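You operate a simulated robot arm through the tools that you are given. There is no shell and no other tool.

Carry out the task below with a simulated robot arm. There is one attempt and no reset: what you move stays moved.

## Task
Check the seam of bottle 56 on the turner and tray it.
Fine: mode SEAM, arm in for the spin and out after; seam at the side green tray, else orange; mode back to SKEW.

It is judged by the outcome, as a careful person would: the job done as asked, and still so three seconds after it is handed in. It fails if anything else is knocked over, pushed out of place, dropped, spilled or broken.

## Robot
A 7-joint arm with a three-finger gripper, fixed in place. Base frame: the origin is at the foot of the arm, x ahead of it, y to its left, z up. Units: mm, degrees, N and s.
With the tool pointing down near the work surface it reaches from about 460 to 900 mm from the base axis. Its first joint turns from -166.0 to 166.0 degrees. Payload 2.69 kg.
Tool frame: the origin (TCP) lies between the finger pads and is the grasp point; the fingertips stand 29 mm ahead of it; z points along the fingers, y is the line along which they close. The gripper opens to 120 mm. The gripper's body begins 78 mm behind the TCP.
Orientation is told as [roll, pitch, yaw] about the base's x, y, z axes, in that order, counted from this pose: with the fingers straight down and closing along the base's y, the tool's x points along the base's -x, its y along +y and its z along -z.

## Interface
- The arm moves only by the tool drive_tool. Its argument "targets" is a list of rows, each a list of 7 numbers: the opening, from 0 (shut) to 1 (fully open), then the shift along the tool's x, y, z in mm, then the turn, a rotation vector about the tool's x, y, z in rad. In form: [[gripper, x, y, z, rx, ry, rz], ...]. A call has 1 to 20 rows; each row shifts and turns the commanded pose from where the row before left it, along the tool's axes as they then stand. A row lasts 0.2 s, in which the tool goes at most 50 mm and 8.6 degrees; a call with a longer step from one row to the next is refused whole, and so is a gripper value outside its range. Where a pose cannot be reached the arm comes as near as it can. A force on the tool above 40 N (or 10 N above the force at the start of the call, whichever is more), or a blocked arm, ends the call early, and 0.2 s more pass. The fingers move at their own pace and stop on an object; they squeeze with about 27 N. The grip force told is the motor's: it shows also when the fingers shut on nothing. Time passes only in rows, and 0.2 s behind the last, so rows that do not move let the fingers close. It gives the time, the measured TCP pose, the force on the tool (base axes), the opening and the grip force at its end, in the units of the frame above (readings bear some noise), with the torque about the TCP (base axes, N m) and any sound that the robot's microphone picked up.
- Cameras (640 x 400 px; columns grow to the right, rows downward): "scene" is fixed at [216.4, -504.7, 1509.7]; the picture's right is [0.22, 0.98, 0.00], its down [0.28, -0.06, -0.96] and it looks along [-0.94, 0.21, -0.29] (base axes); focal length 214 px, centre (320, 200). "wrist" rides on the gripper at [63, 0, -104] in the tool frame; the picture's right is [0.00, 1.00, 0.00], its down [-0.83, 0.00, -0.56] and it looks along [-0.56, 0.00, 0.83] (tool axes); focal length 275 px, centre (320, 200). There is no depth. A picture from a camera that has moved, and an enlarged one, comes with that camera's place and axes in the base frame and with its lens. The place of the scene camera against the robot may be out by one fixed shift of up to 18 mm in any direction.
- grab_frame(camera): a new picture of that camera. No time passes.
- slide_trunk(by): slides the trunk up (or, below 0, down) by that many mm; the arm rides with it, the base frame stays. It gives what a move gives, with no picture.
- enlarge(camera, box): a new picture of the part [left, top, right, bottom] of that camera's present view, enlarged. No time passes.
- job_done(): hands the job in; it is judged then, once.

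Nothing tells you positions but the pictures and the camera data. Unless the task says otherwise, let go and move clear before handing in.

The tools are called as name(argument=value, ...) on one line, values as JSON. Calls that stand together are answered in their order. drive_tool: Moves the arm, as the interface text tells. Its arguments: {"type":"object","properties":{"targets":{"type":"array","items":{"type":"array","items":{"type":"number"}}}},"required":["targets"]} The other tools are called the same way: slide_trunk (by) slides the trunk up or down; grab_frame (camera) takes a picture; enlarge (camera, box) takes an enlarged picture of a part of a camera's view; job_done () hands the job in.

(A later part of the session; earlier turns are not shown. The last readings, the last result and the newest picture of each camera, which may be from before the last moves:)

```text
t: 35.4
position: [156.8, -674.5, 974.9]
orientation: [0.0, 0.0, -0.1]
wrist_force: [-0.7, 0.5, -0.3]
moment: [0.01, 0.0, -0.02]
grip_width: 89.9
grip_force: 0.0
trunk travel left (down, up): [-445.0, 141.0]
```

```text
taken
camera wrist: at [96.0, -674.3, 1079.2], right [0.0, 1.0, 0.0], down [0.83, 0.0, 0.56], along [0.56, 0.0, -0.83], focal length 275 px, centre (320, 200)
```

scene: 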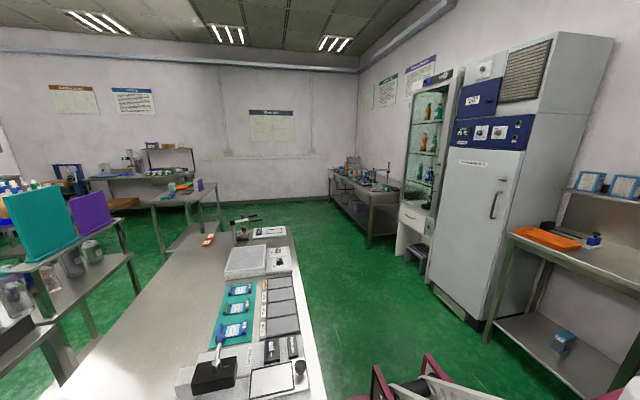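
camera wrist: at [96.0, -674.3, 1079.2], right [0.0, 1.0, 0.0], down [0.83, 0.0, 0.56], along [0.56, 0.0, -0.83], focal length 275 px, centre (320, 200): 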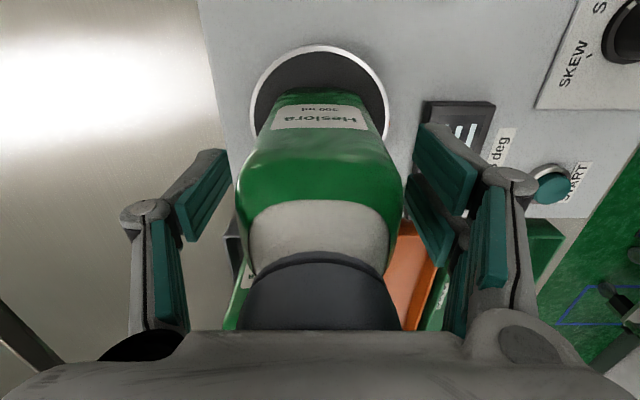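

The bottle stands on the disc. I'll rise straight clear of it and check its placement.

drive_tool(targets=[[0.75, 0, 0, -30, 0, 0, 0], [0.75, 0, 0, -45, 0, 0, 0], [0.75, 0, 0, -45, 0, 0, 0], [0.75, 45, 0, 0, 0, 0, 0], [0.75, 0, 0, 0, 0, 0, 0]])

grab_frame(camera="wrist")

```text
t: 36.6
position: [112.0, -674.1, 1096.6]
orientation: [0.0, 0.1, 0.0]
wrist_force: [1.1, -1.1, -0.6]
moment: [0.01, 0.03, -0.01]
grip_width: 90.0
grip_force: 0.0
trunk travel left (down, up): [-445.0, 141.0]
```

```text
taken
camera wrist: at [50.2, -672.9, 1200.1], right [0.0, 1.0, 0.0], down [0.83, 0.0, 0.56], along [0.56, 0.0, -0.83], focal length 275 px, centre (320, 200)
```

wrist: 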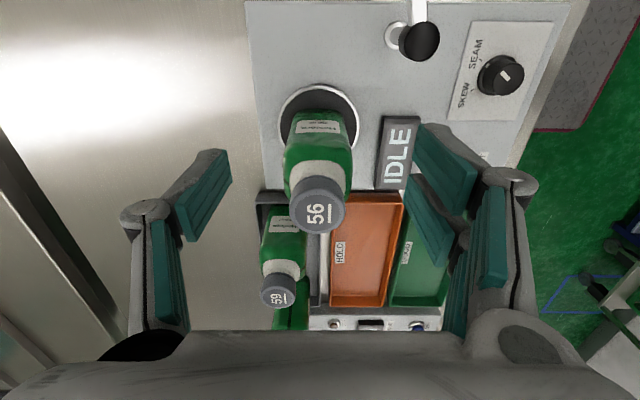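

The bottle stands centred at (163,-676). Now for the swing arm: I'll turn the gripper to yaw -75, which is natural for that side, and move above the purple knob.

enlarge(camera="wrist", box=[370, 0, 560, 120])

drive_tool(targets=[[0.5, 20, 0, -10, 0, 0, 0.1454], [0.5, 0, 0, -10, 0, 0, 0.1454], [0.5, 0, 0, 0, 0, 0, 0.1454], [0.5, 0, 0, 0, 0, 0, 0.1454], [0.5, 0, 0, 0, 0, 0, 0.1454], [0.5, 0, 0, 0, 0, 0, 0.1454], [0.5, 0, 0, 0, 0, 0, 0.1454], [0.5, 0, 0, 0, 0, 0, 0.1454], [0.5, 0, 0, 0, 0, 0, 0.1454], [0.5, 27, -27, 0, 0, 0, 0], [0.5, 27, -27, 0, 0, 0, 0], [0.5, 26, -28, 0, 0, 0, 0], [0.5, 0, 0, 0, 0, 0, 0]])

grab_frame(camera="wrist")

```text
3.33 times, centred on (465, 60) of wrist
camera zoom: at [50.2, -672.9, 1200.1], right [0.0, 1.0, 0.0], down [0.83, 0.0, 0.56], along [0.56, 0.0, -0.83], focal length 918 px, centre (-163, 667)
```

zoom: 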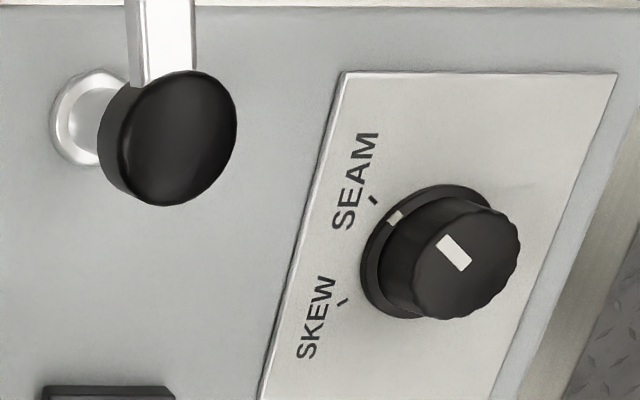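

```text
t: 39.4
position: [-4.8, -616.8, 1115.2]
orientation: [0.0, 0.0, -74.9]
wrist_force: [-0.3, -0.3, -1.1]
moment: [0.0, -0.02, 0.01]
grip_width: 60.0
grip_force: 0.1
trunk travel left (down, up): [-445.0, 141.0]
```

```text
taken
camera wrist: at [-20.1, -555.5, 1218.8], right [0.96, 0.26, 0.0], down [0.22, -0.8, 0.56], along [0.15, -0.54, -0.83], focal length 275 px, centre (320, 200)
```

wrist: 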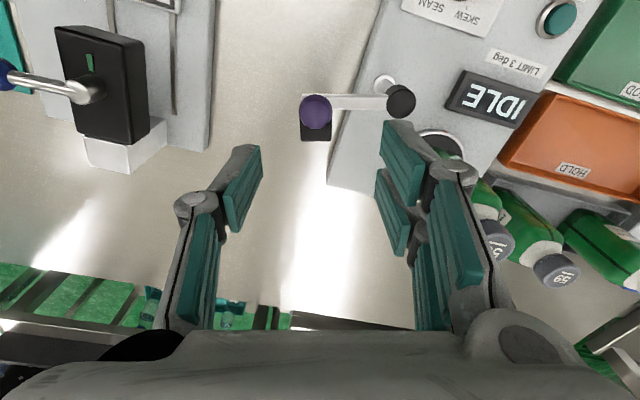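

The ring mark lines up with SEAM. The purple knob is at (-6,-617), directly below me, so I'll descend partway and check.

drive_tool(targets=[[0.5, 0, 0, 40, 0, 0, 0], [0.5, 0, 0, 40, 0, 0, 0], [0.5, 0, 0, 5, 0, 0, 0], [0.5, 0, 0, 0, 0, 0, 0]])

grab_frame(camera="wrist")

enlarge(camera="wrist", box=[200, 80, 440, 230])

```text
t: 40.4
position: [-6.5, -616.5, 1030.8]
orientation: [0.0, -0.1, -75.0]
wrist_force: [-0.6, -0.1, 0.3]
moment: [0.02, -0.01, 0.0]
grip_width: 60.0
grip_force: 0.1
trunk travel left (down, up): [-445.0, 141.0]
```

```text
taken
camera wrist: at [-20.8, -556.0, 1133.8], right [0.96, 0.26, 0.0], down [0.22, -0.8, 0.56], along [0.15, -0.54, -0.83], focal length 275 px, centre (320, 200)
```

wrist: 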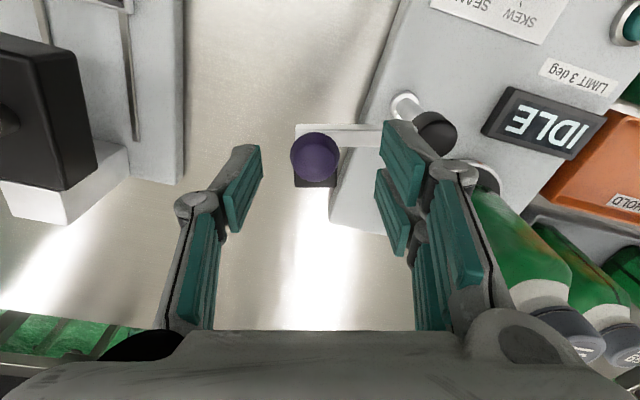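

```text
2.67 times, centred on (320, 155) of wrist
camera zoom: at [-20.8, -556.0, 1133.8], right [0.96, 0.26, 0.0], down [0.22, -0.8, 0.56], along [0.15, -0.54, -0.83], focal length 734 px, centre (320, 320)
```

zoom: 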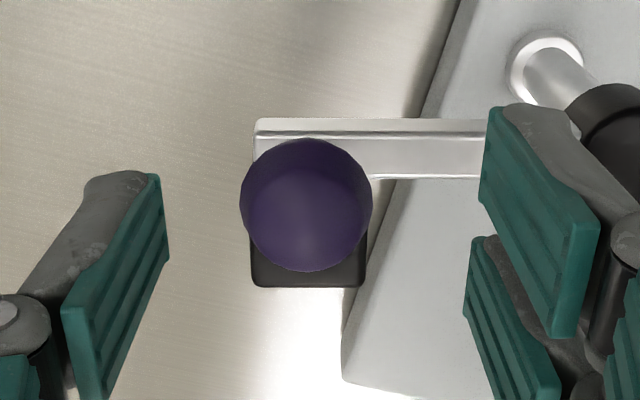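

The ball centre is at (-7,-617,1001) with a 13 mm radius. I'll lower to about 1009 so the tips pass just under the ball, then close gently.

drive_tool(targets=[[0.5, 0, 0, 11, 0, 0, 0], [0.5, 0, 0, 11, 0, 0, 0], [0.3, 0, 0, 0, 0, 0, 0], [0.1, 0, 0, 0, 0, 0, 0], [0.1, 0, 0, 0, 0, 0, 0]])

grab_frame(camera="wrist")

```text
t: 41.6
position: [-8.9, -618.7, 1008.6]
orientation: [-0.2, 0.0, -75.1]
wrist_force: [-14.2, -7.2, -4.3]
moment: [-0.61, 0.19, 0.02]
grip_width: 26.2
grip_force: 44.7
trunk travel left (down, up): [-445.0, 141.0]
```

```text
taken
camera wrist: at [-23.3, -556.6, 1112.0], right [0.97, 0.26, 0.0], down [0.22, -0.8, 0.56], along [0.14, -0.54, -0.83], focal length 275 px, centre (320, 200)
```

wrist: 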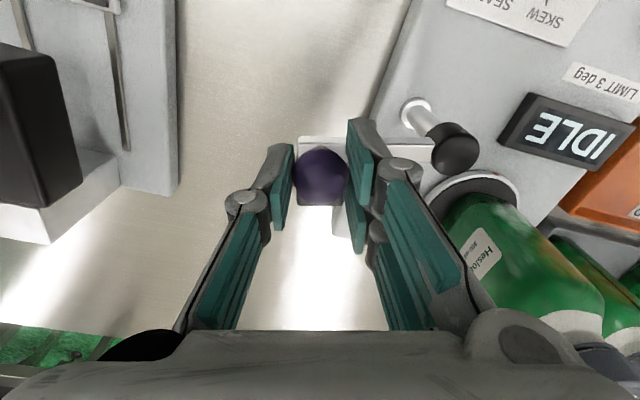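

The ball is gripped at (-9,-618.5). With the post at (67,-599) the radius is 78.5, so I'll start along the arc with the first 30° and check.

drive_tool(targets=[[0, -1.3, -2.8, 0, 0, 0, 0], [0, -10.39, 0.53, 0, 0, 0, 0], [0, -10.15, 1.94, 0, 0, 0, 0], [0, -9.66, 3.21, 0, 0, 0, 0], [0, -9.27, 4.45, 0, 0, 0, 0], [0, 0, 0, 0, 0, 0, 0]])

grab_frame(camera="wrist")

```text
t: 43.0
position: [13.2, -654.8, 1008.3]
orientation: [0.2, 0.2, -74.9]
wrist_force: [6.8, 12.2, -5.3]
moment: [0.67, 0.1, 0.2]
grip_width: 26.0
grip_force: 45.0
trunk travel left (down, up): [-445.0, 141.0]
```

```text
taken
camera wrist: at [-2.5, -594.0, 1112.1], right [0.96, 0.26, 0.0], down [0.22, -0.8, 0.56], along [0.15, -0.53, -0.83], focal length 275 px, centre (320, 200)
```

wrist: 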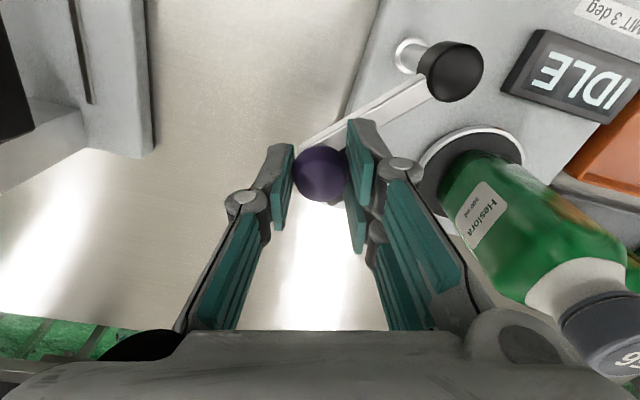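

The arm swings along nicely at 30° with a small radial pull, so I'll shave the radius by about 1.5 mm and continue another 37°.

drive_tool(targets=[[0, -7.9, 6.9, 0, 0, 0, 0], [0, -7.5, 6.7, 0, 0, 0, 0], [0, -6.7, 7.5, 0, 0, 0, 0], [0, -5.5, 8.4, 0, 0, 0, 0], [0, -4.5, 9.1, 0, 0, 0, 0], [0, 0, 0, 0, 0, 0, 0]])

grab_frame(camera="wrist")

```text
t: 44.4
position: [56.8, -677.5, 1010.0]
orientation: [0.0, -0.2, -75.0]
wrist_force: [-4.9, 2.1, -10.0]
moment: [0.03, 0.11, 0.32]
grip_width: 26.5
grip_force: 44.9
trunk travel left (down, up): [-445.0, 141.0]
```

```text
taken
camera wrist: at [41.9, -615.3, 1113.2], right [0.96, 0.26, 0.0], down [0.22, -0.8, 0.56], along [0.15, -0.54, -0.83], focal length 275 px, centre (320, 200)
```

wrist: 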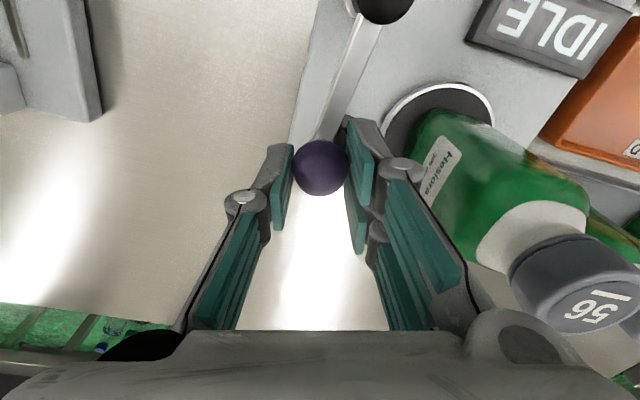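

The arm is at about -97°, close to pointing straight at -y. I'll move the last few degrees carefully and watch for a stop.

drive_tool(targets=[[0, -1.6, 4.9, 0, 0, 0, 0], [0, -1.3, 4.9, 0, 0, 0, 0], [0, 0, 0, 0, 0, 0, 0]])

grab_frame(camera="wrist")

```text
t: 45.2
position: [64.9, -676.5, 1009.7]
orientation: [-0.3, 0.0, -75.1]
wrist_force: [-13.8, -0.9, -2.3]
moment: [0.1, 0.29, 0.1]
grip_width: 26.6
grip_force: 44.8
trunk travel left (down, up): [-445.0, 141.0]
```

```text
taken
camera wrist: at [50.2, -615.3, 1113.5], right [0.97, 0.26, 0.0], down [0.22, -0.8, 0.56], along [0.14, -0.54, -0.83], focal length 275 px, centre (320, 200)
```

wrist: 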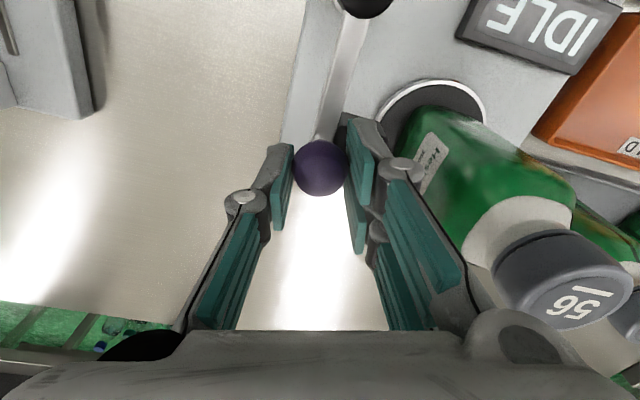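

The resistance has risen to 14 N, which suggests the stop. A 2 mm test push will tell.

drive_tool(targets=[[0, -0.6, 2, 0, 0, 0, 0], [0, 0, 0, 0, 0, 0, 0]])

```text
t: 45.8
position: [64.5, -677.7, 1010.4]
orientation: [-0.3, -0.1, -75.1]
wrist_force: [-26.8, -5.5, 1.6]
moment: [-0.44, 0.36, 0.17]
grip_width: 26.4
grip_force: 44.5
trunk travel left (down, up): [-445.0, 141.0]
```

That's the stop, so the arm is fully in. I'll relieve the push, release with a modest opening and rise clear.

drive_tool(targets=[[0, 0.8, -3.5, 0, 0, 0, 0], [0.3, 0, 0, 0, 0, 0, 0], [0.4, 0, 0, 0, 0, 0, 0], [0.4, 0, 0, -25, 0, 0, 0], [0.4, 0, 0, -40, 0, 0, 0], [0.4, 0, 0, -40, 0, 0, 0], [0.4, 0, 0, 0, 0, 0, 0]])

grab_frame(camera="wrist")

```text
t: 47.4
position: [63.8, -677.4, 1115.0]
orientation: [0.0, 0.0, -74.9]
wrist_force: [0.4, 0.2, -0.4]
moment: [0.0, -0.03, -0.01]
grip_width: 48.0
grip_force: 0.0
trunk travel left (down, up): [-445.0, 141.0]
```

```text
taken
camera wrist: at [48.2, -615.5, 1219.2], right [0.96, 0.26, 0.0], down [0.22, -0.8, 0.56], along [0.15, -0.54, -0.83], focal length 275 px, centre (320, 200)
```

wrist: 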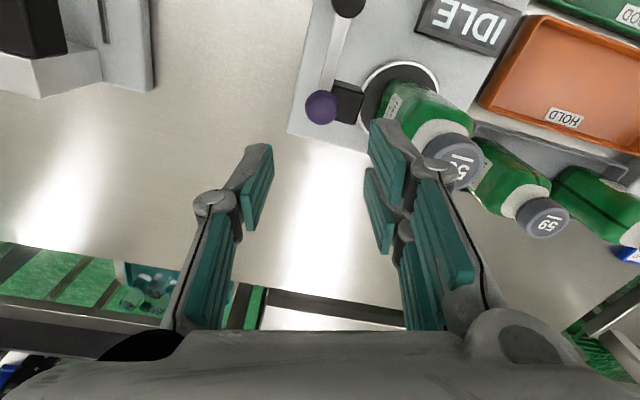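

The head now sits right beside the bottle. I'll close the fingers and go above START at (202,-498).

drive_tool(targets=[[0.2, 27.4, 35.9, 0, 0, 0, 0], [0, 27.4, 35.9, 0, 0, 0, 0], [0, 27.4, 35.9, 0, 0, 0, 0], [0, 27.4, 35.9, 0, 0, 0, 0], [0, 27.4, 35.9, 0, 0, 0, 0], [0, 0, 0, 40, 0, 0, 0], [0, 0, 0, 40, 0, 0, 0], [0, 0, 0, 30, 0, 0, 0], [0, 0, 0, 0, 0, 0, 0]])

grab_frame(camera="wrist")

```text
t: 49.4
position: [202.6, -496.5, 1004.9]
orientation: [0.0, -0.1, -74.9]
wrist_force: [-0.7, 0.5, -0.4]
moment: [0.02, 0.03, 0.0]
grip_width: 0.2
grip_force: 27.0
trunk travel left (down, up): [-445.0, 141.0]
```

```text
taken
camera wrist: at [187.0, -435.7, 1107.3], right [0.96, 0.26, 0.0], down [0.22, -0.8, 0.56], along [0.15, -0.54, -0.83], focal length 275 px, centre (320, 200)
```

wrist: 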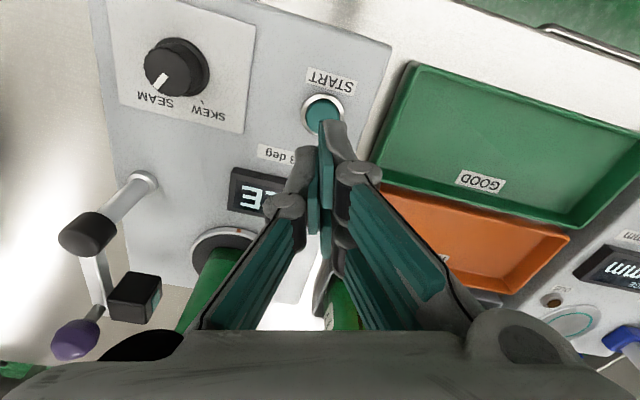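

START is right under the fingertips, about 2 mm off in x. I'll correct that and descend to just above the button.

drive_tool(targets=[[0, -0.6, 2.3, 20, 0, 0, 0], [0, 0, 0, 25, 0, 0, 0], [0, 0, 0, 18, 0, 0, 0], [0, 0, 0, 0, 0, 0, 0]])

grab_frame(camera="wrist")

enlarge(camera="wrist", box=[240, 80, 400, 200])

```text
t: 50.4
position: [206.9, -497.9, 941.5]
orientation: [0.0, 0.0, -75.0]
wrist_force: [0.3, 0.3, 0.7]
moment: [-0.02, 0.02, 0.0]
grip_width: 0.1
grip_force: 27.6
trunk travel left (down, up): [-445.0, 141.0]
```

```text
taken
camera wrist: at [190.0, -437.0, 1045.5], right [0.96, 0.26, 0.0], down [0.22, -0.8, 0.56], along [0.15, -0.54, -0.83], focal length 275 px, centre (320, 200)
```

wrist: 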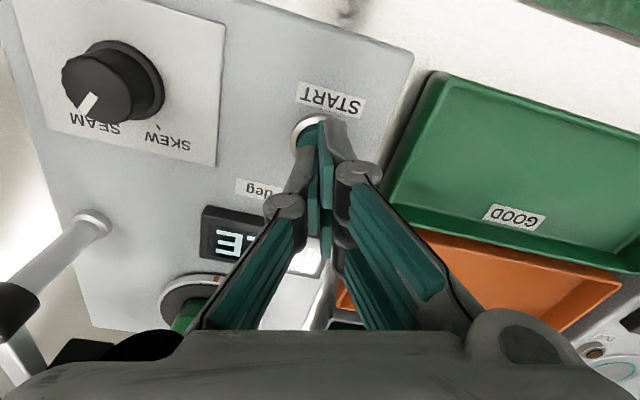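

```text
3.33 times, centred on (320, 140) of wrist
camera zoom: at [190.0, -437.0, 1045.5], right [0.96, 0.26, 0.0], down [0.22, -0.8, 0.56], along [0.15, -0.54, -0.83], focal length 918 px, centre (320, 400)
```

zoom: 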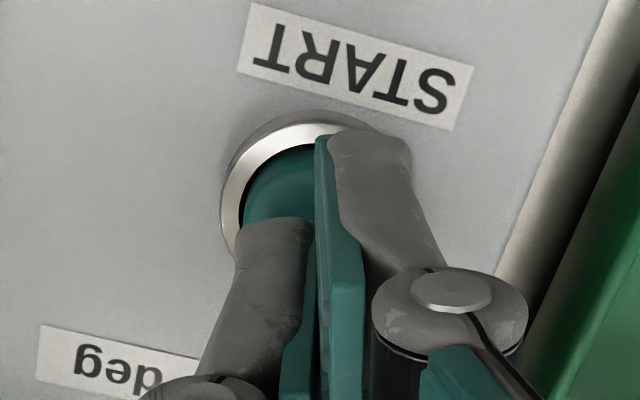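

The fingertips are about 3 mm to the right of the button centre. I'll shift over and lower close to contact.

drive_tool(targets=[[0, 1, -3.2, 0, 0, 0, 0], [0, 0, 0, 5, 0, 0, 0], [0, 0, 0, 4, 0, 0, 0], [0, 0, 0, 0, 0, 0, 0]])

enlarge(camera="wrist", box=[240, 80, 400, 200])

```text
t: 51.4
position: [202.1, -499.0, 932.0]
orientation: [0.1, 0.0, -75.0]
wrist_force: [0.8, 0.6, 0.2]
moment: [0.01, 0.05, -0.02]
grip_width: 0.2
grip_force: 27.3
trunk travel left (down, up): [-445.0, 141.0]
```

```text
3.33 times, centred on (320, 140) of wrist
camera zoom: at [186.7, -437.0, 1035.9], right [0.96, 0.26, 0.0], down [0.22, -0.8, 0.56], along [0.15, -0.54, -0.83], focal length 918 px, centre (320, 400)
```

zoom: 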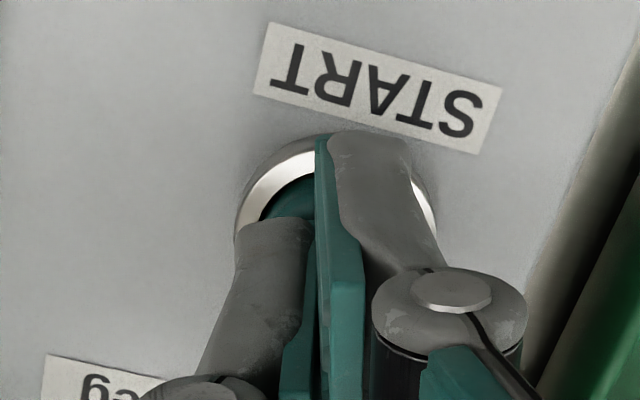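

The closed tips cover the button, so I'll press down in small steps and watch the force and sound.

drive_tool(targets=[[0, 0, 0, 2, 0, 0, 0], [0, 0, 0, 1.5, 0, 0, 0], [0, 0, 0, 0, 0, 0, 0]])

enlarge(camera="wrist", box=[180, 80, 400, 260])

```text
t: 52.2
position: [201.7, -498.7, 927.8]
orientation: [0.0, 0.1, -75.0]
wrist_force: [0.2, -0.2, 0.7]
moment: [0.0, 0.0, 0.02]
grip_width: 6.1
grip_force: 28.7
trunk travel left (down, up): [-445.0, 141.0]
```

```text
2.22 times, centred on (290, 170) of wrist
camera zoom: at [187.0, -436.3, 1032.2], right [0.96, 0.26, 0.0], down [0.22, -0.8, 0.56], along [0.15, -0.54, -0.83], focal length 612 px, centre (387, 267)
```

zoom: 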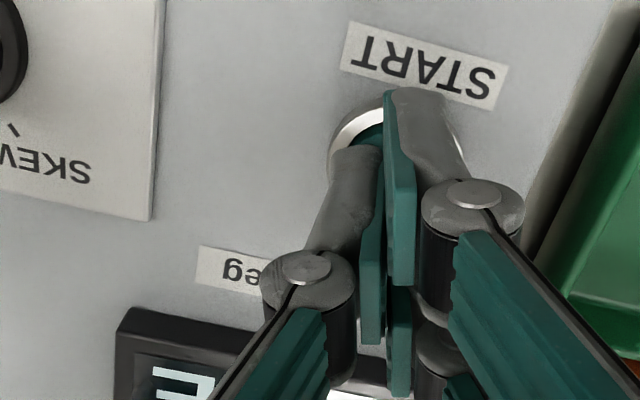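

The finger gap opened slightly as the tips touched the button, but there is no real force yet. I'll press a bit further.

drive_tool(targets=[[0, 0, 0, 1.5, 0, 0, 0], [0, 0, 0, 1.5, 0, 0, 0], [0, 0, 0, 0, 0, 0, 0]])

grab_frame(camera="wrist")

```text
t: 53.0
position: [202.2, -498.4, 924.8]
orientation: [0.1, 0.0, -75.0]
wrist_force: [2.2, 3.1, 9.4]
moment: [0.09, -0.03, -0.04]
grip_width: 6.1
grip_force: 28.7
trunk travel left (down, up): [-445.0, 141.0]
heard: click
```

```text
taken
camera wrist: at [186.6, -436.7, 1028.8], right [0.96, 0.26, 0.0], down [0.22, -0.8, 0.56], along [0.15, -0.54, -0.83], focal length 275 px, centre (320, 200)
```

wrist: 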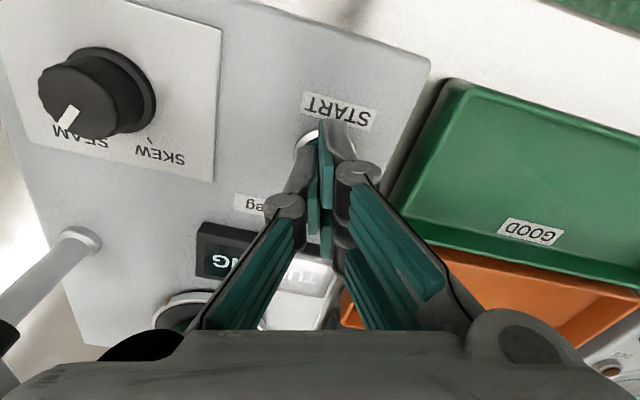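

There was a click and the display shows something ending in "NG" (TURNING, presumably). I'll lift off and back up to watch.

drive_tool(targets=[[0, 0, 0, -5, 0, 0, 0], [0, 0, 0, -25, 0, 0, 0], [0, 0, 0, -40, 0, 0, 0], [0, 0, 0, -40, 0, 0, 0], [0.5, 0, 0, -40, 0, 0, 0], [0.5, 0, 0, 0, 0, 0, 0]])

grab_frame(camera="wrist")

```text
t: 54.4
position: [201.9, -498.2, 1075.0]
orientation: [0.0, 0.0, -75.0]
wrist_force: [-0.2, 0.2, 0.5]
moment: [-0.01, -0.04, 0.03]
grip_width: 60.0
grip_force: 0.1
trunk travel left (down, up): [-445.0, 141.0]
```

```text
taken
camera wrist: at [186.6, -436.0, 1178.6], right [0.96, 0.26, 0.0], down [0.22, -0.8, 0.56], along [0.15, -0.54, -0.83], focal length 275 px, centre (320, 200)
```

wrist: 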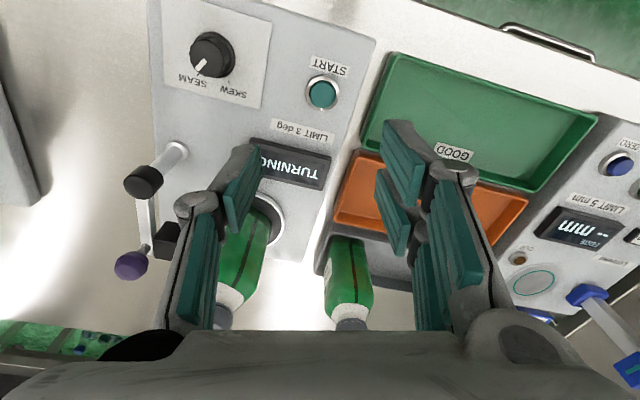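

The display reads TURNING and the bottle is rotating. I'll wait a few seconds without moving.

drive_tool(targets=[[0.5, 0, 0, 0, 0, 0, 0], [0.5, 0, 0, 0, 0, 0, 0], [0.5, 0, 0, 0, 0, 0, 0], [0.5, 0, 0, 0, 0, 0, 0], [0.5, 0, 0, 0, 0, 0, 0], [0.5, 0, 0, 0, 0, 0, 0], [0.5, 0, 0, 0, 0, 0, 0], [0.5, 0, 0, 0, 0, 0, 0], [0.5, 0, 0, 0, 0, 0, 0], [0.5, 0, 0, 0, 0, 0, 0]])

enlarge(camera="wrist", box=[110, 110, 390, 335])

```text
t: 56.6
position: [203.8, -497.8, 1073.9]
orientation: [0.0, 0.1, -75.0]
wrist_force: [-1.2, 0.0, 0.3]
moment: [0.01, 0.03, 0.05]
grip_width: 59.8
grip_force: 0.1
trunk travel left (down, up): [-445.0, 141.0]
```

```text
1.78 times, centred on (250, 222) of wrist
camera zoom: at [186.6, -436.0, 1178.2], right [0.96, 0.26, 0.0], down [0.22, -0.8, 0.56], along [0.15, -0.54, -0.83], focal length 489 px, centre (444, 160)
```

zoom: 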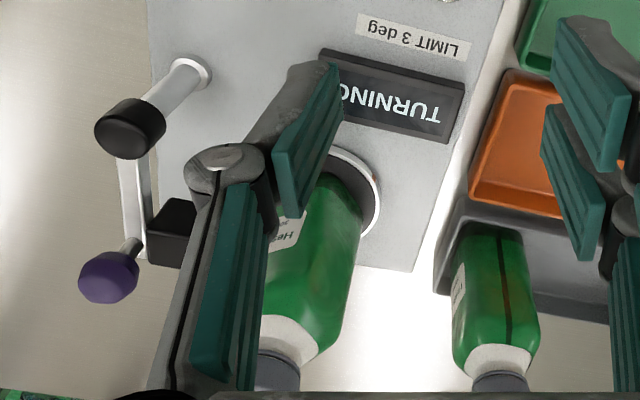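

It's still TURNING, so I'll keep waiting.

drive_tool(targets=[[0.5, 0, 0, 0, 0, 0, 0], [0.5, 0, 0, 0, 0, 0, 0], [0.5, 0, 0, 0, 0, 0, 0], [0.5, 0, 0, 0, 0, 0, 0], [0.5, 0, 0, 0, 0, 0, 0], [0.5, 0, 0, 0, 0, 0, 0], [0.5, 0, 0, 0, 0, 0, 0], [0.5, 0, 0, 0, 0, 0, 0], [0.5, 0, 0, 0, 0, 0, 0], [0.5, 0, 0, 0, 0, 0, 0]])

enlarge(camera="wrist", box=[110, 110, 390, 335])

```text
t: 58.8
position: [201.5, -496.4, 1074.8]
orientation: [0.0, 0.0, -75.0]
wrist_force: [0.4, -0.5, -0.7]
moment: [0.01, 0.01, -0.01]
grip_width: 59.9
grip_force: 0.2
trunk travel left (down, up): [-445.0, 141.0]
```

```text
1.78 times, centred on (250, 222) of wrist
camera zoom: at [186.6, -436.0, 1178.2], right [0.96, 0.26, 0.0], down [0.22, -0.8, 0.56], along [0.15, -0.54, -0.83], focal length 489 px, centre (444, 160)
```

zoom: 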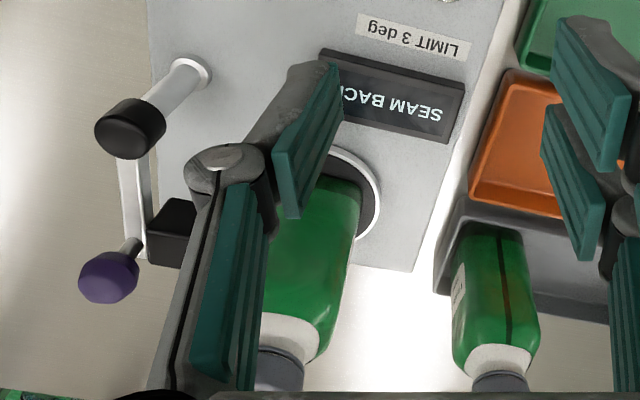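

The display reads "SEAM BACK", so the bottle looks bound for the orange HOLD tray. I'll move the gripper aside to read the whole display.

drive_tool(targets=[[0.5, 0, 0, -40, 0, 0, 0], [0.5, 0, -40, 0, 0, 0, 0], [0.5, 0, -40, 0, 0, 0, 0], [0.5, 0, 0, 0, 0, 0, 0]])

enlarge(camera="wrist", box=[250, 80, 450, 330])

grab_frame(camera="wrist")

```text
t: 59.8
position: [125.5, -517.7, 1115.8]
orientation: [0.0, -0.1, -75.0]
wrist_force: [1.1, 0.3, -0.1]
moment: [-0.01, 0.02, -0.01]
grip_width: 60.0
grip_force: 0.2
trunk travel left (down, up): [-445.0, 141.0]
```

```text
1.60 times, centred on (350, 205) of wrist
camera zoom: at [110.3, -456.6, 1219.7], right [0.96, 0.26, 0.0], down [0.22, -0.8, 0.56], along [0.15, -0.54, -0.83], focal length 440 px, centre (272, 192)
```

zoom: 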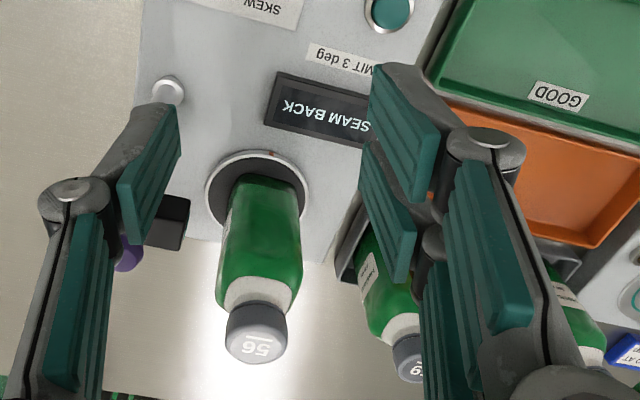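

```text
taken
camera wrist: at [110.3, -456.6, 1219.7], right [0.96, 0.26, 0.0], down [0.22, -0.8, 0.56], along [0.15, -0.54, -0.83], focal length 275 px, centre (320, 200)
```

wrist: 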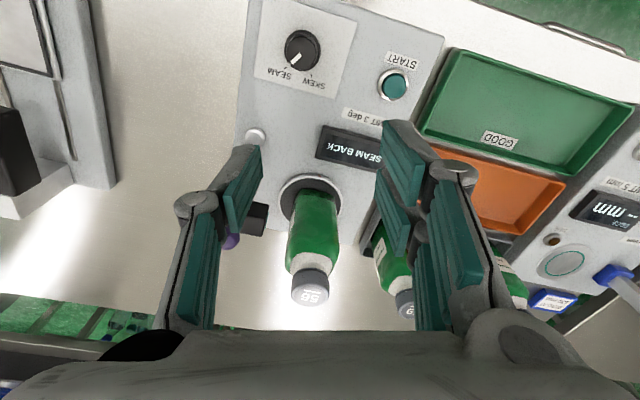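

It reads "SEAM BACK", not at the side, so orange. Next is the arm out: I'll return above the purple knob at (64.5,-677.5).

drive_tool(targets=[[0.45, -34.65, -25.1, 0, 0, 0, 0], [0.45, -34.65, -25.1, 0, 0, 0, 0], [0.45, -34.65, -25.1, 0, 0, 0, 0], [0.45, -34.65, -25.1, 0, 0, 0, 0], [0.45, 0, 0, 35, 0, 0, 0], [0.45, 0, 0, 30, 0, 0, 0], [0.45, 0, 0, 0, 0, 0, 0]])

grab_frame(camera="wrist")

```text
t: 61.4
position: [63.6, -678.0, 1048.5]
orientation: [0.1, 0.0, -75.2]
wrist_force: [0.5, -0.1, 0.7]
moment: [-0.01, -0.01, -0.01]
grip_width: 54.1
grip_force: 0.1
trunk travel left (down, up): [-445.0, 141.0]
```

```text
taken
camera wrist: at [48.8, -616.5, 1152.4], right [0.96, 0.26, 0.0], down [0.22, -0.8, 0.56], along [0.15, -0.54, -0.83], focal length 275 px, centre (320, 200)
```

wrist: 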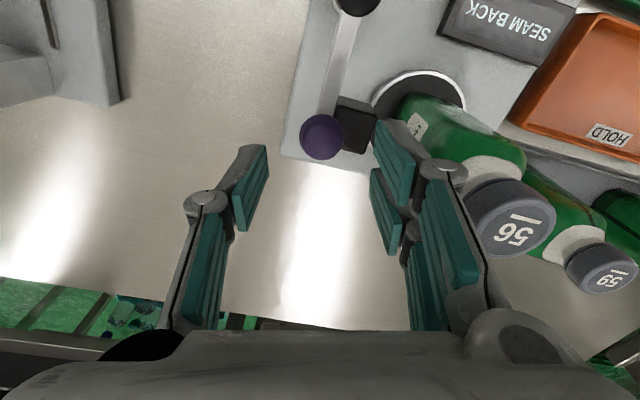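

The ball is centred between the fingers. I'll lower to z≈1010 and grip.

drive_tool(targets=[[0.45, 0, 0, 20, 0, 0, 0], [0.45, 0, 0, 18.5, 0, 0, 0], [0.3, 0, 0, 0, 0, 0, 0], [0.1, 0, 0, 0, 0, 0, 0], [0, 0, 0, 0, 0, 0, 0]])

grab_frame(camera="wrist")

```text
t: 62.6
position: [62.9, -679.6, 1010.0]
orientation: [0.0, 0.0, -75.1]
wrist_force: [-1.3, 0.3, -1.2]
moment: [-0.1, -0.01, 0.08]
grip_width: 26.3
grip_force: 44.8
trunk travel left (down, up): [-445.0, 141.0]
```

```text
taken
camera wrist: at [48.1, -617.6, 1113.4], right [0.96, 0.26, 0.0], down [0.22, -0.8, 0.56], along [0.15, -0.54, -0.83], focal length 275 px, centre (320, 200)
```

wrist: 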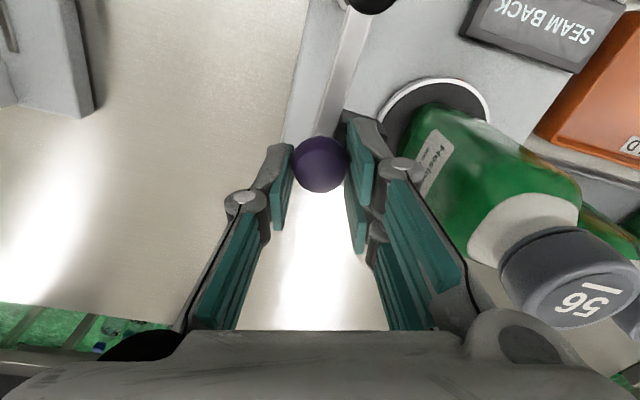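

I have the knob gripped again. I'll swing it back along the arc, first half first.

drive_tool(targets=[[0, 3.51, -9.41, 0, 0, 0, 0], [0, 4.73, -8.77, 0, 0, 0, 0], [0, 5.81, -8.17, 0, 0, 0, 0], [0, 6.82, -7.28, 0, 0, 0, 0], [0, 7.72, -6.42, 0, 0, 0, 0], [0, 0, 0, 0, 0, 0, 0]])

```text
t: 64.0
position: [19.6, -659.6, 1009.7]
orientation: [0.2, 0.0, -75.1]
wrist_force: [17.1, 13.6, -12.1]
moment: [0.12, -0.31, -0.32]
grip_width: 26.0
grip_force: 44.5
trunk travel left (down, up): [-445.0, 141.0]
```

The arm follows with a radial pull of about 20 N, so I'll correct inwards by 2 mm and continue.

drive_tool(targets=[[0, 9.3, -4.2, 0, 0, 0, 0], [0, 9.4, -3.6, 0, 0, 0, 0], [0, 9.61, -3.02, 0, 0, 0, 0], [0, 9.6, -1.6, 0, 0, 0, 0], [0, 0, 0, 0, 0, 0, 0]])

```text
t: 65.2
position: [-5.0, -630.0, 1012.0]
orientation: [-0.2, 0.0, -75.0]
wrist_force: [9.3, -0.6, -5.3]
moment: [-0.52, -0.3, -0.31]
grip_width: 26.2
grip_force: 44.6
trunk travel left (down, up): [-445.0, 141.0]
```

Nearly out (about -157°). I'll go the last 9° to the original position and watch the force.

drive_tool(targets=[[0, 5.5, 0.2, 0, 0, 0, 0], [0, 5.5, 0, 0, 0, 0, 0], [0, 0, 0, 0, 0, 0, 0]])

grab_frame(camera="wrist")

```text
t: 66.0
position: [-7.4, -618.6, 1012.3]
orientation: [-0.2, -0.3, -75.0]
wrist_force: [0.4, -16.1, 5.0]
moment: [-0.11, 0.18, 0.12]
grip_width: 26.3
grip_force: 45.9
trunk travel left (down, up): [-445.0, 141.0]
```

```text
taken
camera wrist: at [-23.3, -556.5, 1115.8], right [0.96, 0.26, 0.0], down [0.22, -0.8, 0.56], along [0.14, -0.54, -0.83], focal length 275 px, centre (320, 200)
```

wrist: 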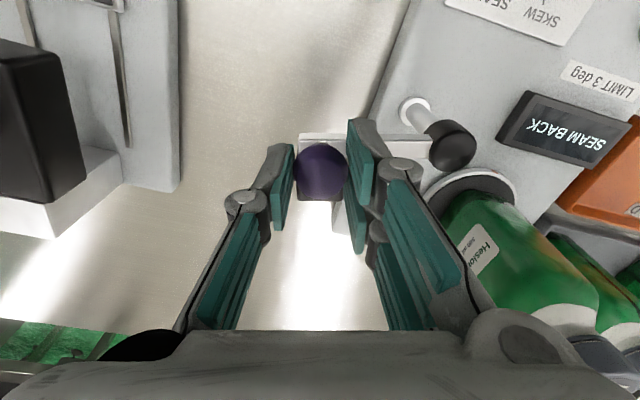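

The arm is back at its out stop, where it started. I'll relieve, release and rise.

drive_tool(targets=[[0, -1.5, 0, 0, 0, 0, 0], [0.3, 0, 0, 0, 0, 0, 0], [0.45, 0, 0, 0, 0, 0, 0], [0.45, 0, 0, -30, 0, 0, 0], [0.45, 0, 0, -40, 0, 0, 0], [0.45, 0, 0, -40, 0, 0, 0], [0.45, 0, 0, 0, 0, 0, 0]])

grab_frame(camera="wrist")

```text
t: 67.6
position: [-5.7, -619.6, 1121.9]
orientation: [0.0, 0.1, -75.0]
wrist_force: [-0.3, 0.1, -0.3]
moment: [0.01, 0.02, 0.03]
grip_width: 54.0
grip_force: 0.1
trunk travel left (down, up): [-445.0, 141.0]
```

```text
taken
camera wrist: at [-20.7, -557.4, 1225.5], right [0.96, 0.26, 0.0], down [0.22, -0.8, 0.56], along [0.15, -0.54, -0.83], focal length 275 px, centre (320, 200)
```

wrist: 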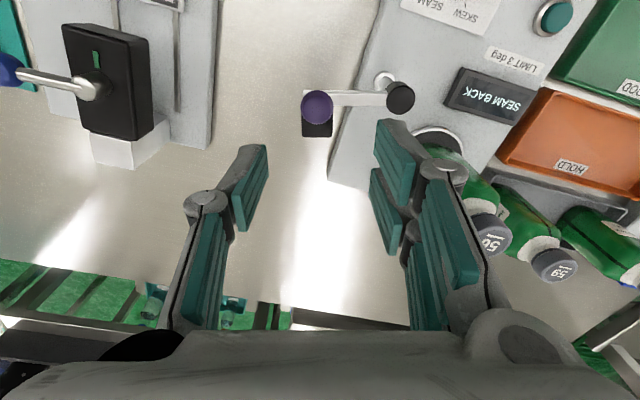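

The arm is out. I'll move back, turn to yaw 0 and look at the bottle on the disc.

drive_tool(targets=[[0.5, -27, 27, 0, 0, 0, 0], [0.5, -27, 27, 0, 0, 0, 0], [0.5, -26, 28, 0, 0, 0, 0], [0.7, 0, 0, 0, 0, 0, -0.1454], [0.75, 0, 0, 0, 0, 0, -0.1454], [0.75, 0, 0, 0, 0, 0, -0.1454], [0.75, 0, 0, 0, 0, 0, -0.1454], [0.75, 0, 0, 0, 0, 0, -0.1454], [0.75, 0, 0, 0, 0, 0, -0.1454], [0.75, 0, 0, 0, 0, 0, -0.1454], [0.75, 0, 0, 0, 0, 0, -0.1454], [0.75, 0, 0, 0, 0, 0, -0.1454], [0.75, 0, 0, 0, 0, 0, 0]])

grab_frame(camera="wrist")

```text
t: 70.4
position: [91.5, -675.6, 1121.1]
orientation: [0.0, -0.1, 0.2]
wrist_force: [-0.6, -0.6, 0.5]
moment: [0.02, -0.01, -0.01]
grip_width: 90.1
grip_force: 0.0
trunk travel left (down, up): [-445.0, 141.0]
```

```text
taken
camera wrist: at [30.6, -674.7, 1225.2], right [-0.01, 1.0, 0.0], down [0.83, 0.01, 0.56], along [0.56, 0.0, -0.83], focal length 275 px, centre (320, 200)
```

wrist: 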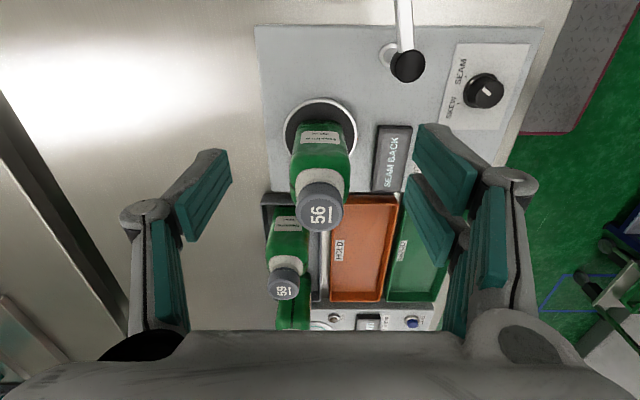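

Bottle 56 is unmoved, with its label facing as before. I'll move over it at (159,-675) and descend to just above grip height.

drive_tool(targets=[[0.75, -34, 0, 0, 0, 0, 0], [0.75, -34, 0, 0, 0, 0, 0], [0.75, 0, 0, 40, 0, 0, 0], [0.75, 0, 0, 40, 0, 0, 0], [0.75, 0, 0, 30, 0, 0, 0], [0.75, 0, 0, 20, 0, 0, 0], [0.75, 0, 0, 0, 0, 0, 0]])

grab_frame(camera="wrist")

```text
t: 72.0
position: [161.8, -674.5, 991.9]
orientation: [0.0, 0.0, 0.0]
wrist_force: [-0.1, 0.0, 0.3]
moment: [0.01, -0.03, -0.02]
grip_width: 89.8
grip_force: 0.1
trunk travel left (down, up): [-445.0, 141.0]
```

```text
taken
camera wrist: at [98.7, -674.0, 1094.7], right [0.0, 1.0, 0.0], down [0.83, 0.0, 0.56], along [0.56, 0.0, -0.83], focal length 275 px, centre (320, 200)
```

wrist: 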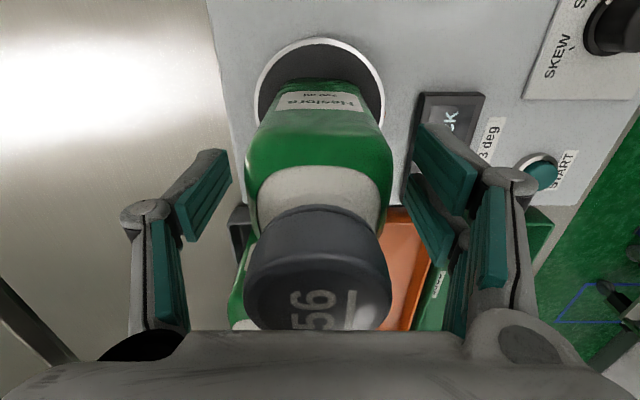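

Well centred. I'll lower to grip height (z≈976), close on the body, and lift.

drive_tool(targets=[[0.75, 0, 0, 10, 0, 0, 0], [0.75, 0, 0, 6, 0, 0, 0], [0.5, 0, 0, 0, 0, 0, 0], [0, 0, 0, 0, 0, 0, 0], [0, 0, 0, 0, 0, 0, 0], [0, 0, 0, 0, 0, 0, 0]])

drive_tool(targets=[[0, 0, 0, -10, 0, 0, 0], [0, 0, 0, -20, 0, 0, 0], [0, 0, 0, -25, 0, 0, 0], [0, 0, 0, 0, 0, 0, 0]])

grab_frame(camera="wrist")

```text
t: 73.4
position: [161.2, -675.5, 975.9]
orientation: [0.1, -0.1, -0.1]
wrist_force: [0.1, -0.5, -0.7]
moment: [-0.18, 0.03, 0.01]
grip_width: 55.7
grip_force: 27.4
trunk travel left (down, up): [-445.0, 141.0]
```

```text
t: 74.4
position: [161.6, -675.3, 1032.2]
orientation: [0.0, 0.0, 0.0]
wrist_force: [0.7, 0.6, -3.2]
moment: [-0.02, -0.01, -0.01]
grip_width: 55.3
grip_force: 27.1
trunk travel left (down, up): [-445.0, 141.0]
```

```text
taken
camera wrist: at [99.9, -674.7, 1136.0], right [0.0, 1.0, 0.0], down [0.83, 0.0, 0.56], along [0.56, 0.0, -0.83], focal length 275 px, centre (320, 200)
```

wrist: 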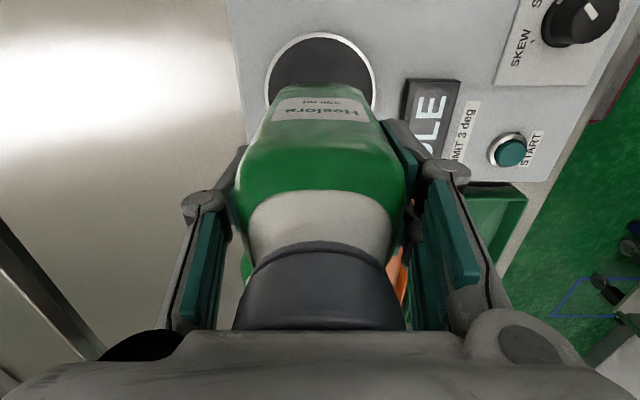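

The bottle is held and the display is back to IDLE. The orange tray spans about x 258–505 and y -655 to -550, so I'll carry the bottle clear of 59 to above (365,-602).

drive_tool(targets=[[0, 0, 25, 0, 0, 0, 0], [0, 0, 25, 0, 0, 0, 0], [0, 0, 23, 0, 0, 0, 0], [0, -30, 0, 0, 0, 0, 0], [0, -40, 0, 0, 0, 0, 0], [0, -40, 0, 0, 0, 0, 0], [0, -40, 0, 0, 0, 0, 0], [0, -30, 0, 0, 0, 0, 0], [0, -24, 0, 0, 0, 0, 0], [0, 0, 0, 0, 0, 0, 0]])

grab_frame(camera="wrist")

```text
t: 76.6
position: [364.0, -601.4, 1030.1]
orientation: [0.1, 0.0, -0.1]
wrist_force: [-0.2, 0.1, -3.6]
moment: [0.02, -0.01, -0.03]
grip_width: 55.6
grip_force: 26.5
trunk travel left (down, up): [-445.0, 141.0]
```

```text
taken
camera wrist: at [302.9, -601.4, 1134.3], right [0.0, 1.0, 0.0], down [0.83, 0.0, 0.56], along [0.56, 0.0, -0.83], focal length 275 px, centre (320, 200)
```

wrist: 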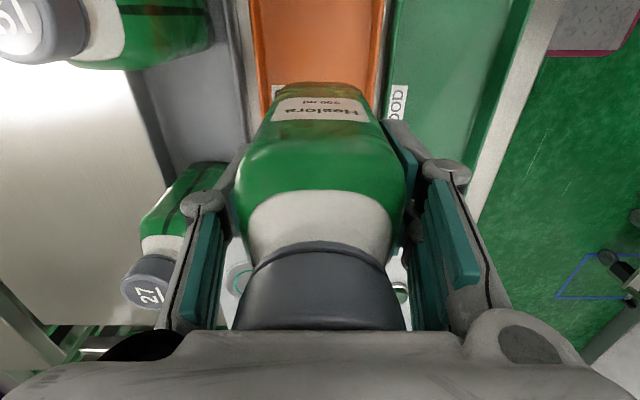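

The bottle is centred over the orange tray in y. I'll lower it, first to z≈960.

drive_tool(targets=[[0, 0, 0, 25, 0, 0, 0], [0, 0, 0, 25, 0, 0, 0], [0, 0, 0, 18, 0, 0, 0], [0, 0, 0, 0, 0, 0, 0]])

grab_frame(camera="wrist")

```text
t: 77.6
position: [365.0, -601.0, 963.3]
orientation: [-0.1, 0.0, -0.1]
wrist_force: [0.2, -1.2, -2.3]
moment: [0.01, -0.04, -0.01]
grip_width: 55.7
grip_force: 26.8
trunk travel left (down, up): [-445.0, 141.0]
```

```text
taken
camera wrist: at [303.1, -600.6, 1066.4], right [0.0, 1.0, 0.0], down [0.83, 0.0, 0.56], along [0.56, 0.0, -0.83], focal length 275 px, centre (320, 200)
```

wrist: 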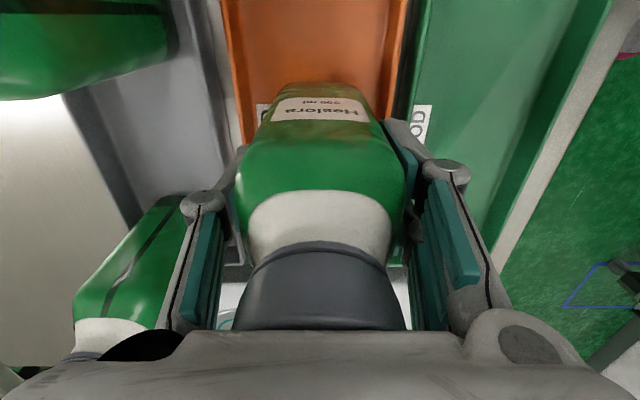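

drive_tool(targets=[[0, 0, 0, 6, 0, 0, 0], [0, 0, 0, 5, 0, 0, 0], [0, 0, 0, 4, 0, 0, 0], [0, 0, 0, 0, 0, 0, 0]])

```text
t: 78.6
position: [367.0, -603.0, 947.2]
orientation: [0.0, 0.0, 0.0]
wrist_force: [0.3, -0.2, -2.9]
moment: [0.03, -0.01, -0.01]
grip_width: 55.5
grip_force: 27.5
trunk travel left (down, up): [-445.0, 141.0]
```

No contact yet, so I'll continue in small steps.

drive_tool(targets=[[0, 0, 0, 2, 0, 0, 0], [0, 0, 0, 2, 0, 0, 0], [0, 0, 0, 0, 0, 0, 0]])

```text
t: 79.4
position: [365.2, -601.6, 942.7]
orientation: [0.0, -0.1, -0.1]
wrist_force: [0.5, 0.1, -2.7]
moment: [0.03, 0.02, 0.0]
grip_width: 55.6
grip_force: 26.5
trunk travel left (down, up): [-445.0, 141.0]
```

drive_tool(targets=[[0, 0, 0, 1.5, 0, 0, 0], [0, 0, 0, 1.5, 0, 0, 0], [0, 0, 0, 0, 0, 0, 0]])

```text
t: 80.2
position: [365.4, -602.7, 939.3]
orientation: [0.0, 0.0, 0.0]
wrist_force: [-0.8, 0.8, -2.8]
moment: [-0.04, -0.01, 0.01]
grip_width: 55.5
grip_force: 27.3
trunk travel left (down, up): [-445.0, 141.0]
```

drive_tool(targets=[[0, 0, 0, 1.5, 0, 0, 0], [0, 0, 0, 1.5, 0, 0, 0], [0, 0, 0, 0, 0, 0, 0]])

grab_frame(camera="wrist")

```text
t: 81.0
position: [365.4, -601.2, 937.5]
orientation: [-0.1, -0.1, 0.0]
wrist_force: [0.5, 1.4, 3.4]
moment: [-0.02, 0.06, 0.03]
grip_width: 55.5
grip_force: 27.2
trunk travel left (down, up): [-445.0, 141.0]
```

```text
taken
camera wrist: at [303.4, -601.3, 1041.4], right [0.0, 1.0, 0.0], down [0.83, 0.0, 0.56], along [0.56, 0.0, -0.83], focal length 275 px, centre (320, 200)
```

wrist: 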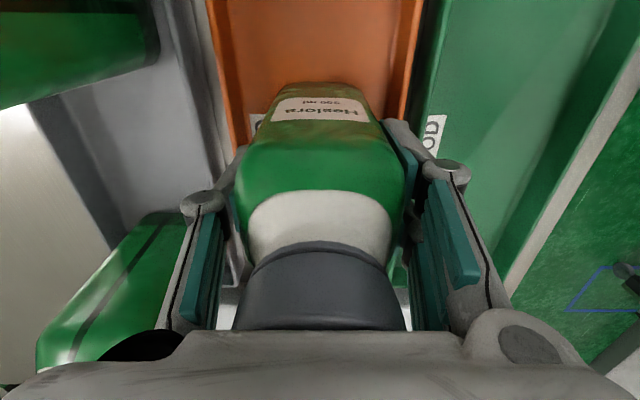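

The bottle has touched the tray floor (force reversed). I'll open gently, then rise straight up.

drive_tool(targets=[[0.5, 0, 0, 0, 0, 0, 0], [0.65, 0, 0, 0, 0, 0, 0], [0.7, 0, 0, 0, 0, 0, 0], [0.7, 0, 0, -25, 0, 0, 0], [0.7, 0, 0, -40, 0, 0, 0], [0.7, 0, 0, -45, 0, 0, 0], [0.7, 0, 0, -45, 0, 0, 0], [0.7, 45, 0, 0, 0, 0, 0], [0.7, 45, 0, 0, 0, 0, 0], [0.7, 0, 0, 0, 0, 0, 0]])

grab_frame(camera="wrist")

```text
t: 83.2
position: [275.5, -601.9, 1094.4]
orientation: [0.0, 0.0, 0.0]
wrist_force: [0.1, -0.9, -0.7]
moment: [0.01, 0.02, 0.01]
grip_width: 83.9
grip_force: 0.1
trunk travel left (down, up): [-445.0, 141.0]
```

```text
taken
camera wrist: at [212.8, -601.2, 1197.2], right [0.0, 1.0, 0.0], down [0.83, 0.0, 0.56], along [0.56, 0.0, -0.83], focal length 275 px, centre (320, 200)
```

wrist: 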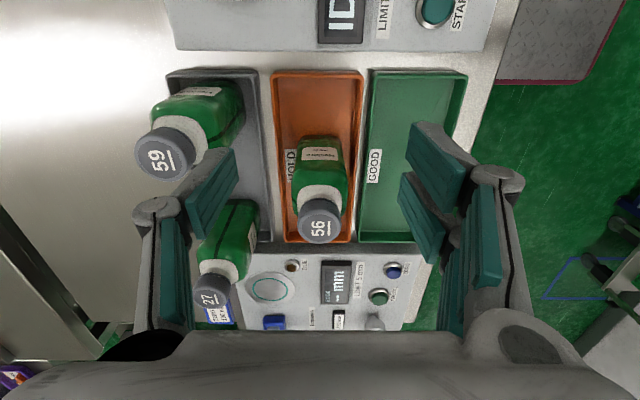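

Bottle 56 stands upright in the orange HOLD tray. The last step is setting the mode back to SKEW: I'll go above the mode knob at yaw -72.

drive_tool(targets=[[0.5, 35, 21.9, 0, 0, 0, 0], [0.5, 35, 21.9, 0, 0, 0, 0], [0.5, 35, 21.9, 0, 0, 0, 0], [0.5, 35, 21.9, 0, 0, 0, 0], [0.5, 35, 21.9, 0, 0, 0, 0], [0.5, 0, 0, 0, 0, 0, 0.14], [0.5, 0, 0, 0, 0, 0, 0.14], [0.5, 0, 0, 0, 0, 0, 0.14], [0.5, 0, 0, 0, 0, 0, 0.14], [0.5, 0, 0, 0, 0, 0, 0.14], [0.5, 0, 0, 0, 0, 0, 0.14], [0.5, 0, 0, 0, 0, 0, 0.14], [0.5, 0, 0, 0, 0, 0, 0.14], [0.5, 0, 0, 0, 0, 0, 0.14], [0.5, 0, 0, 40, 0, 0, 0], [0.5, 0, 0, 45, 0, 0, 0], [0.5, 0, 0, 45, 0, 0, 0], [0.5, 0, 0, 0, 0, 0, 0]])

grab_frame(camera="wrist")

```text
t: 87.0
position: [101.6, -491.7, 961.5]
orientation: [0.0, -0.2, -72.2]
wrist_force: [-0.2, -0.1, 0.8]
moment: [0.01, 0.02, -0.01]
grip_width: 59.8
grip_force: 0.1
trunk travel left (down, up): [-445.0, 141.0]
```

```text
taken
camera wrist: at [82.2, -430.1, 1065.6], right [0.95, 0.31, 0.0], down [0.26, -0.79, 0.56], along [0.17, -0.53, -0.83], focal length 275 px, centre (320, 200)
```

wrist: 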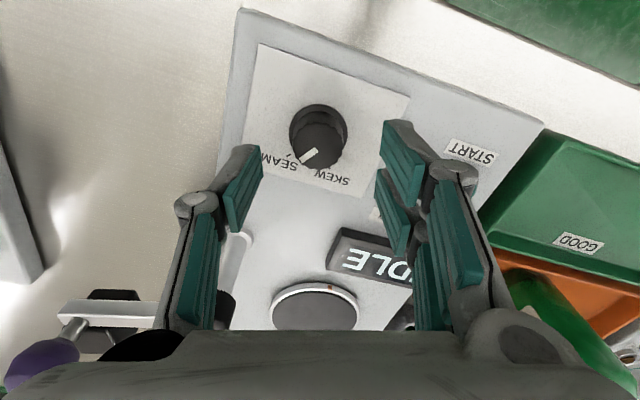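

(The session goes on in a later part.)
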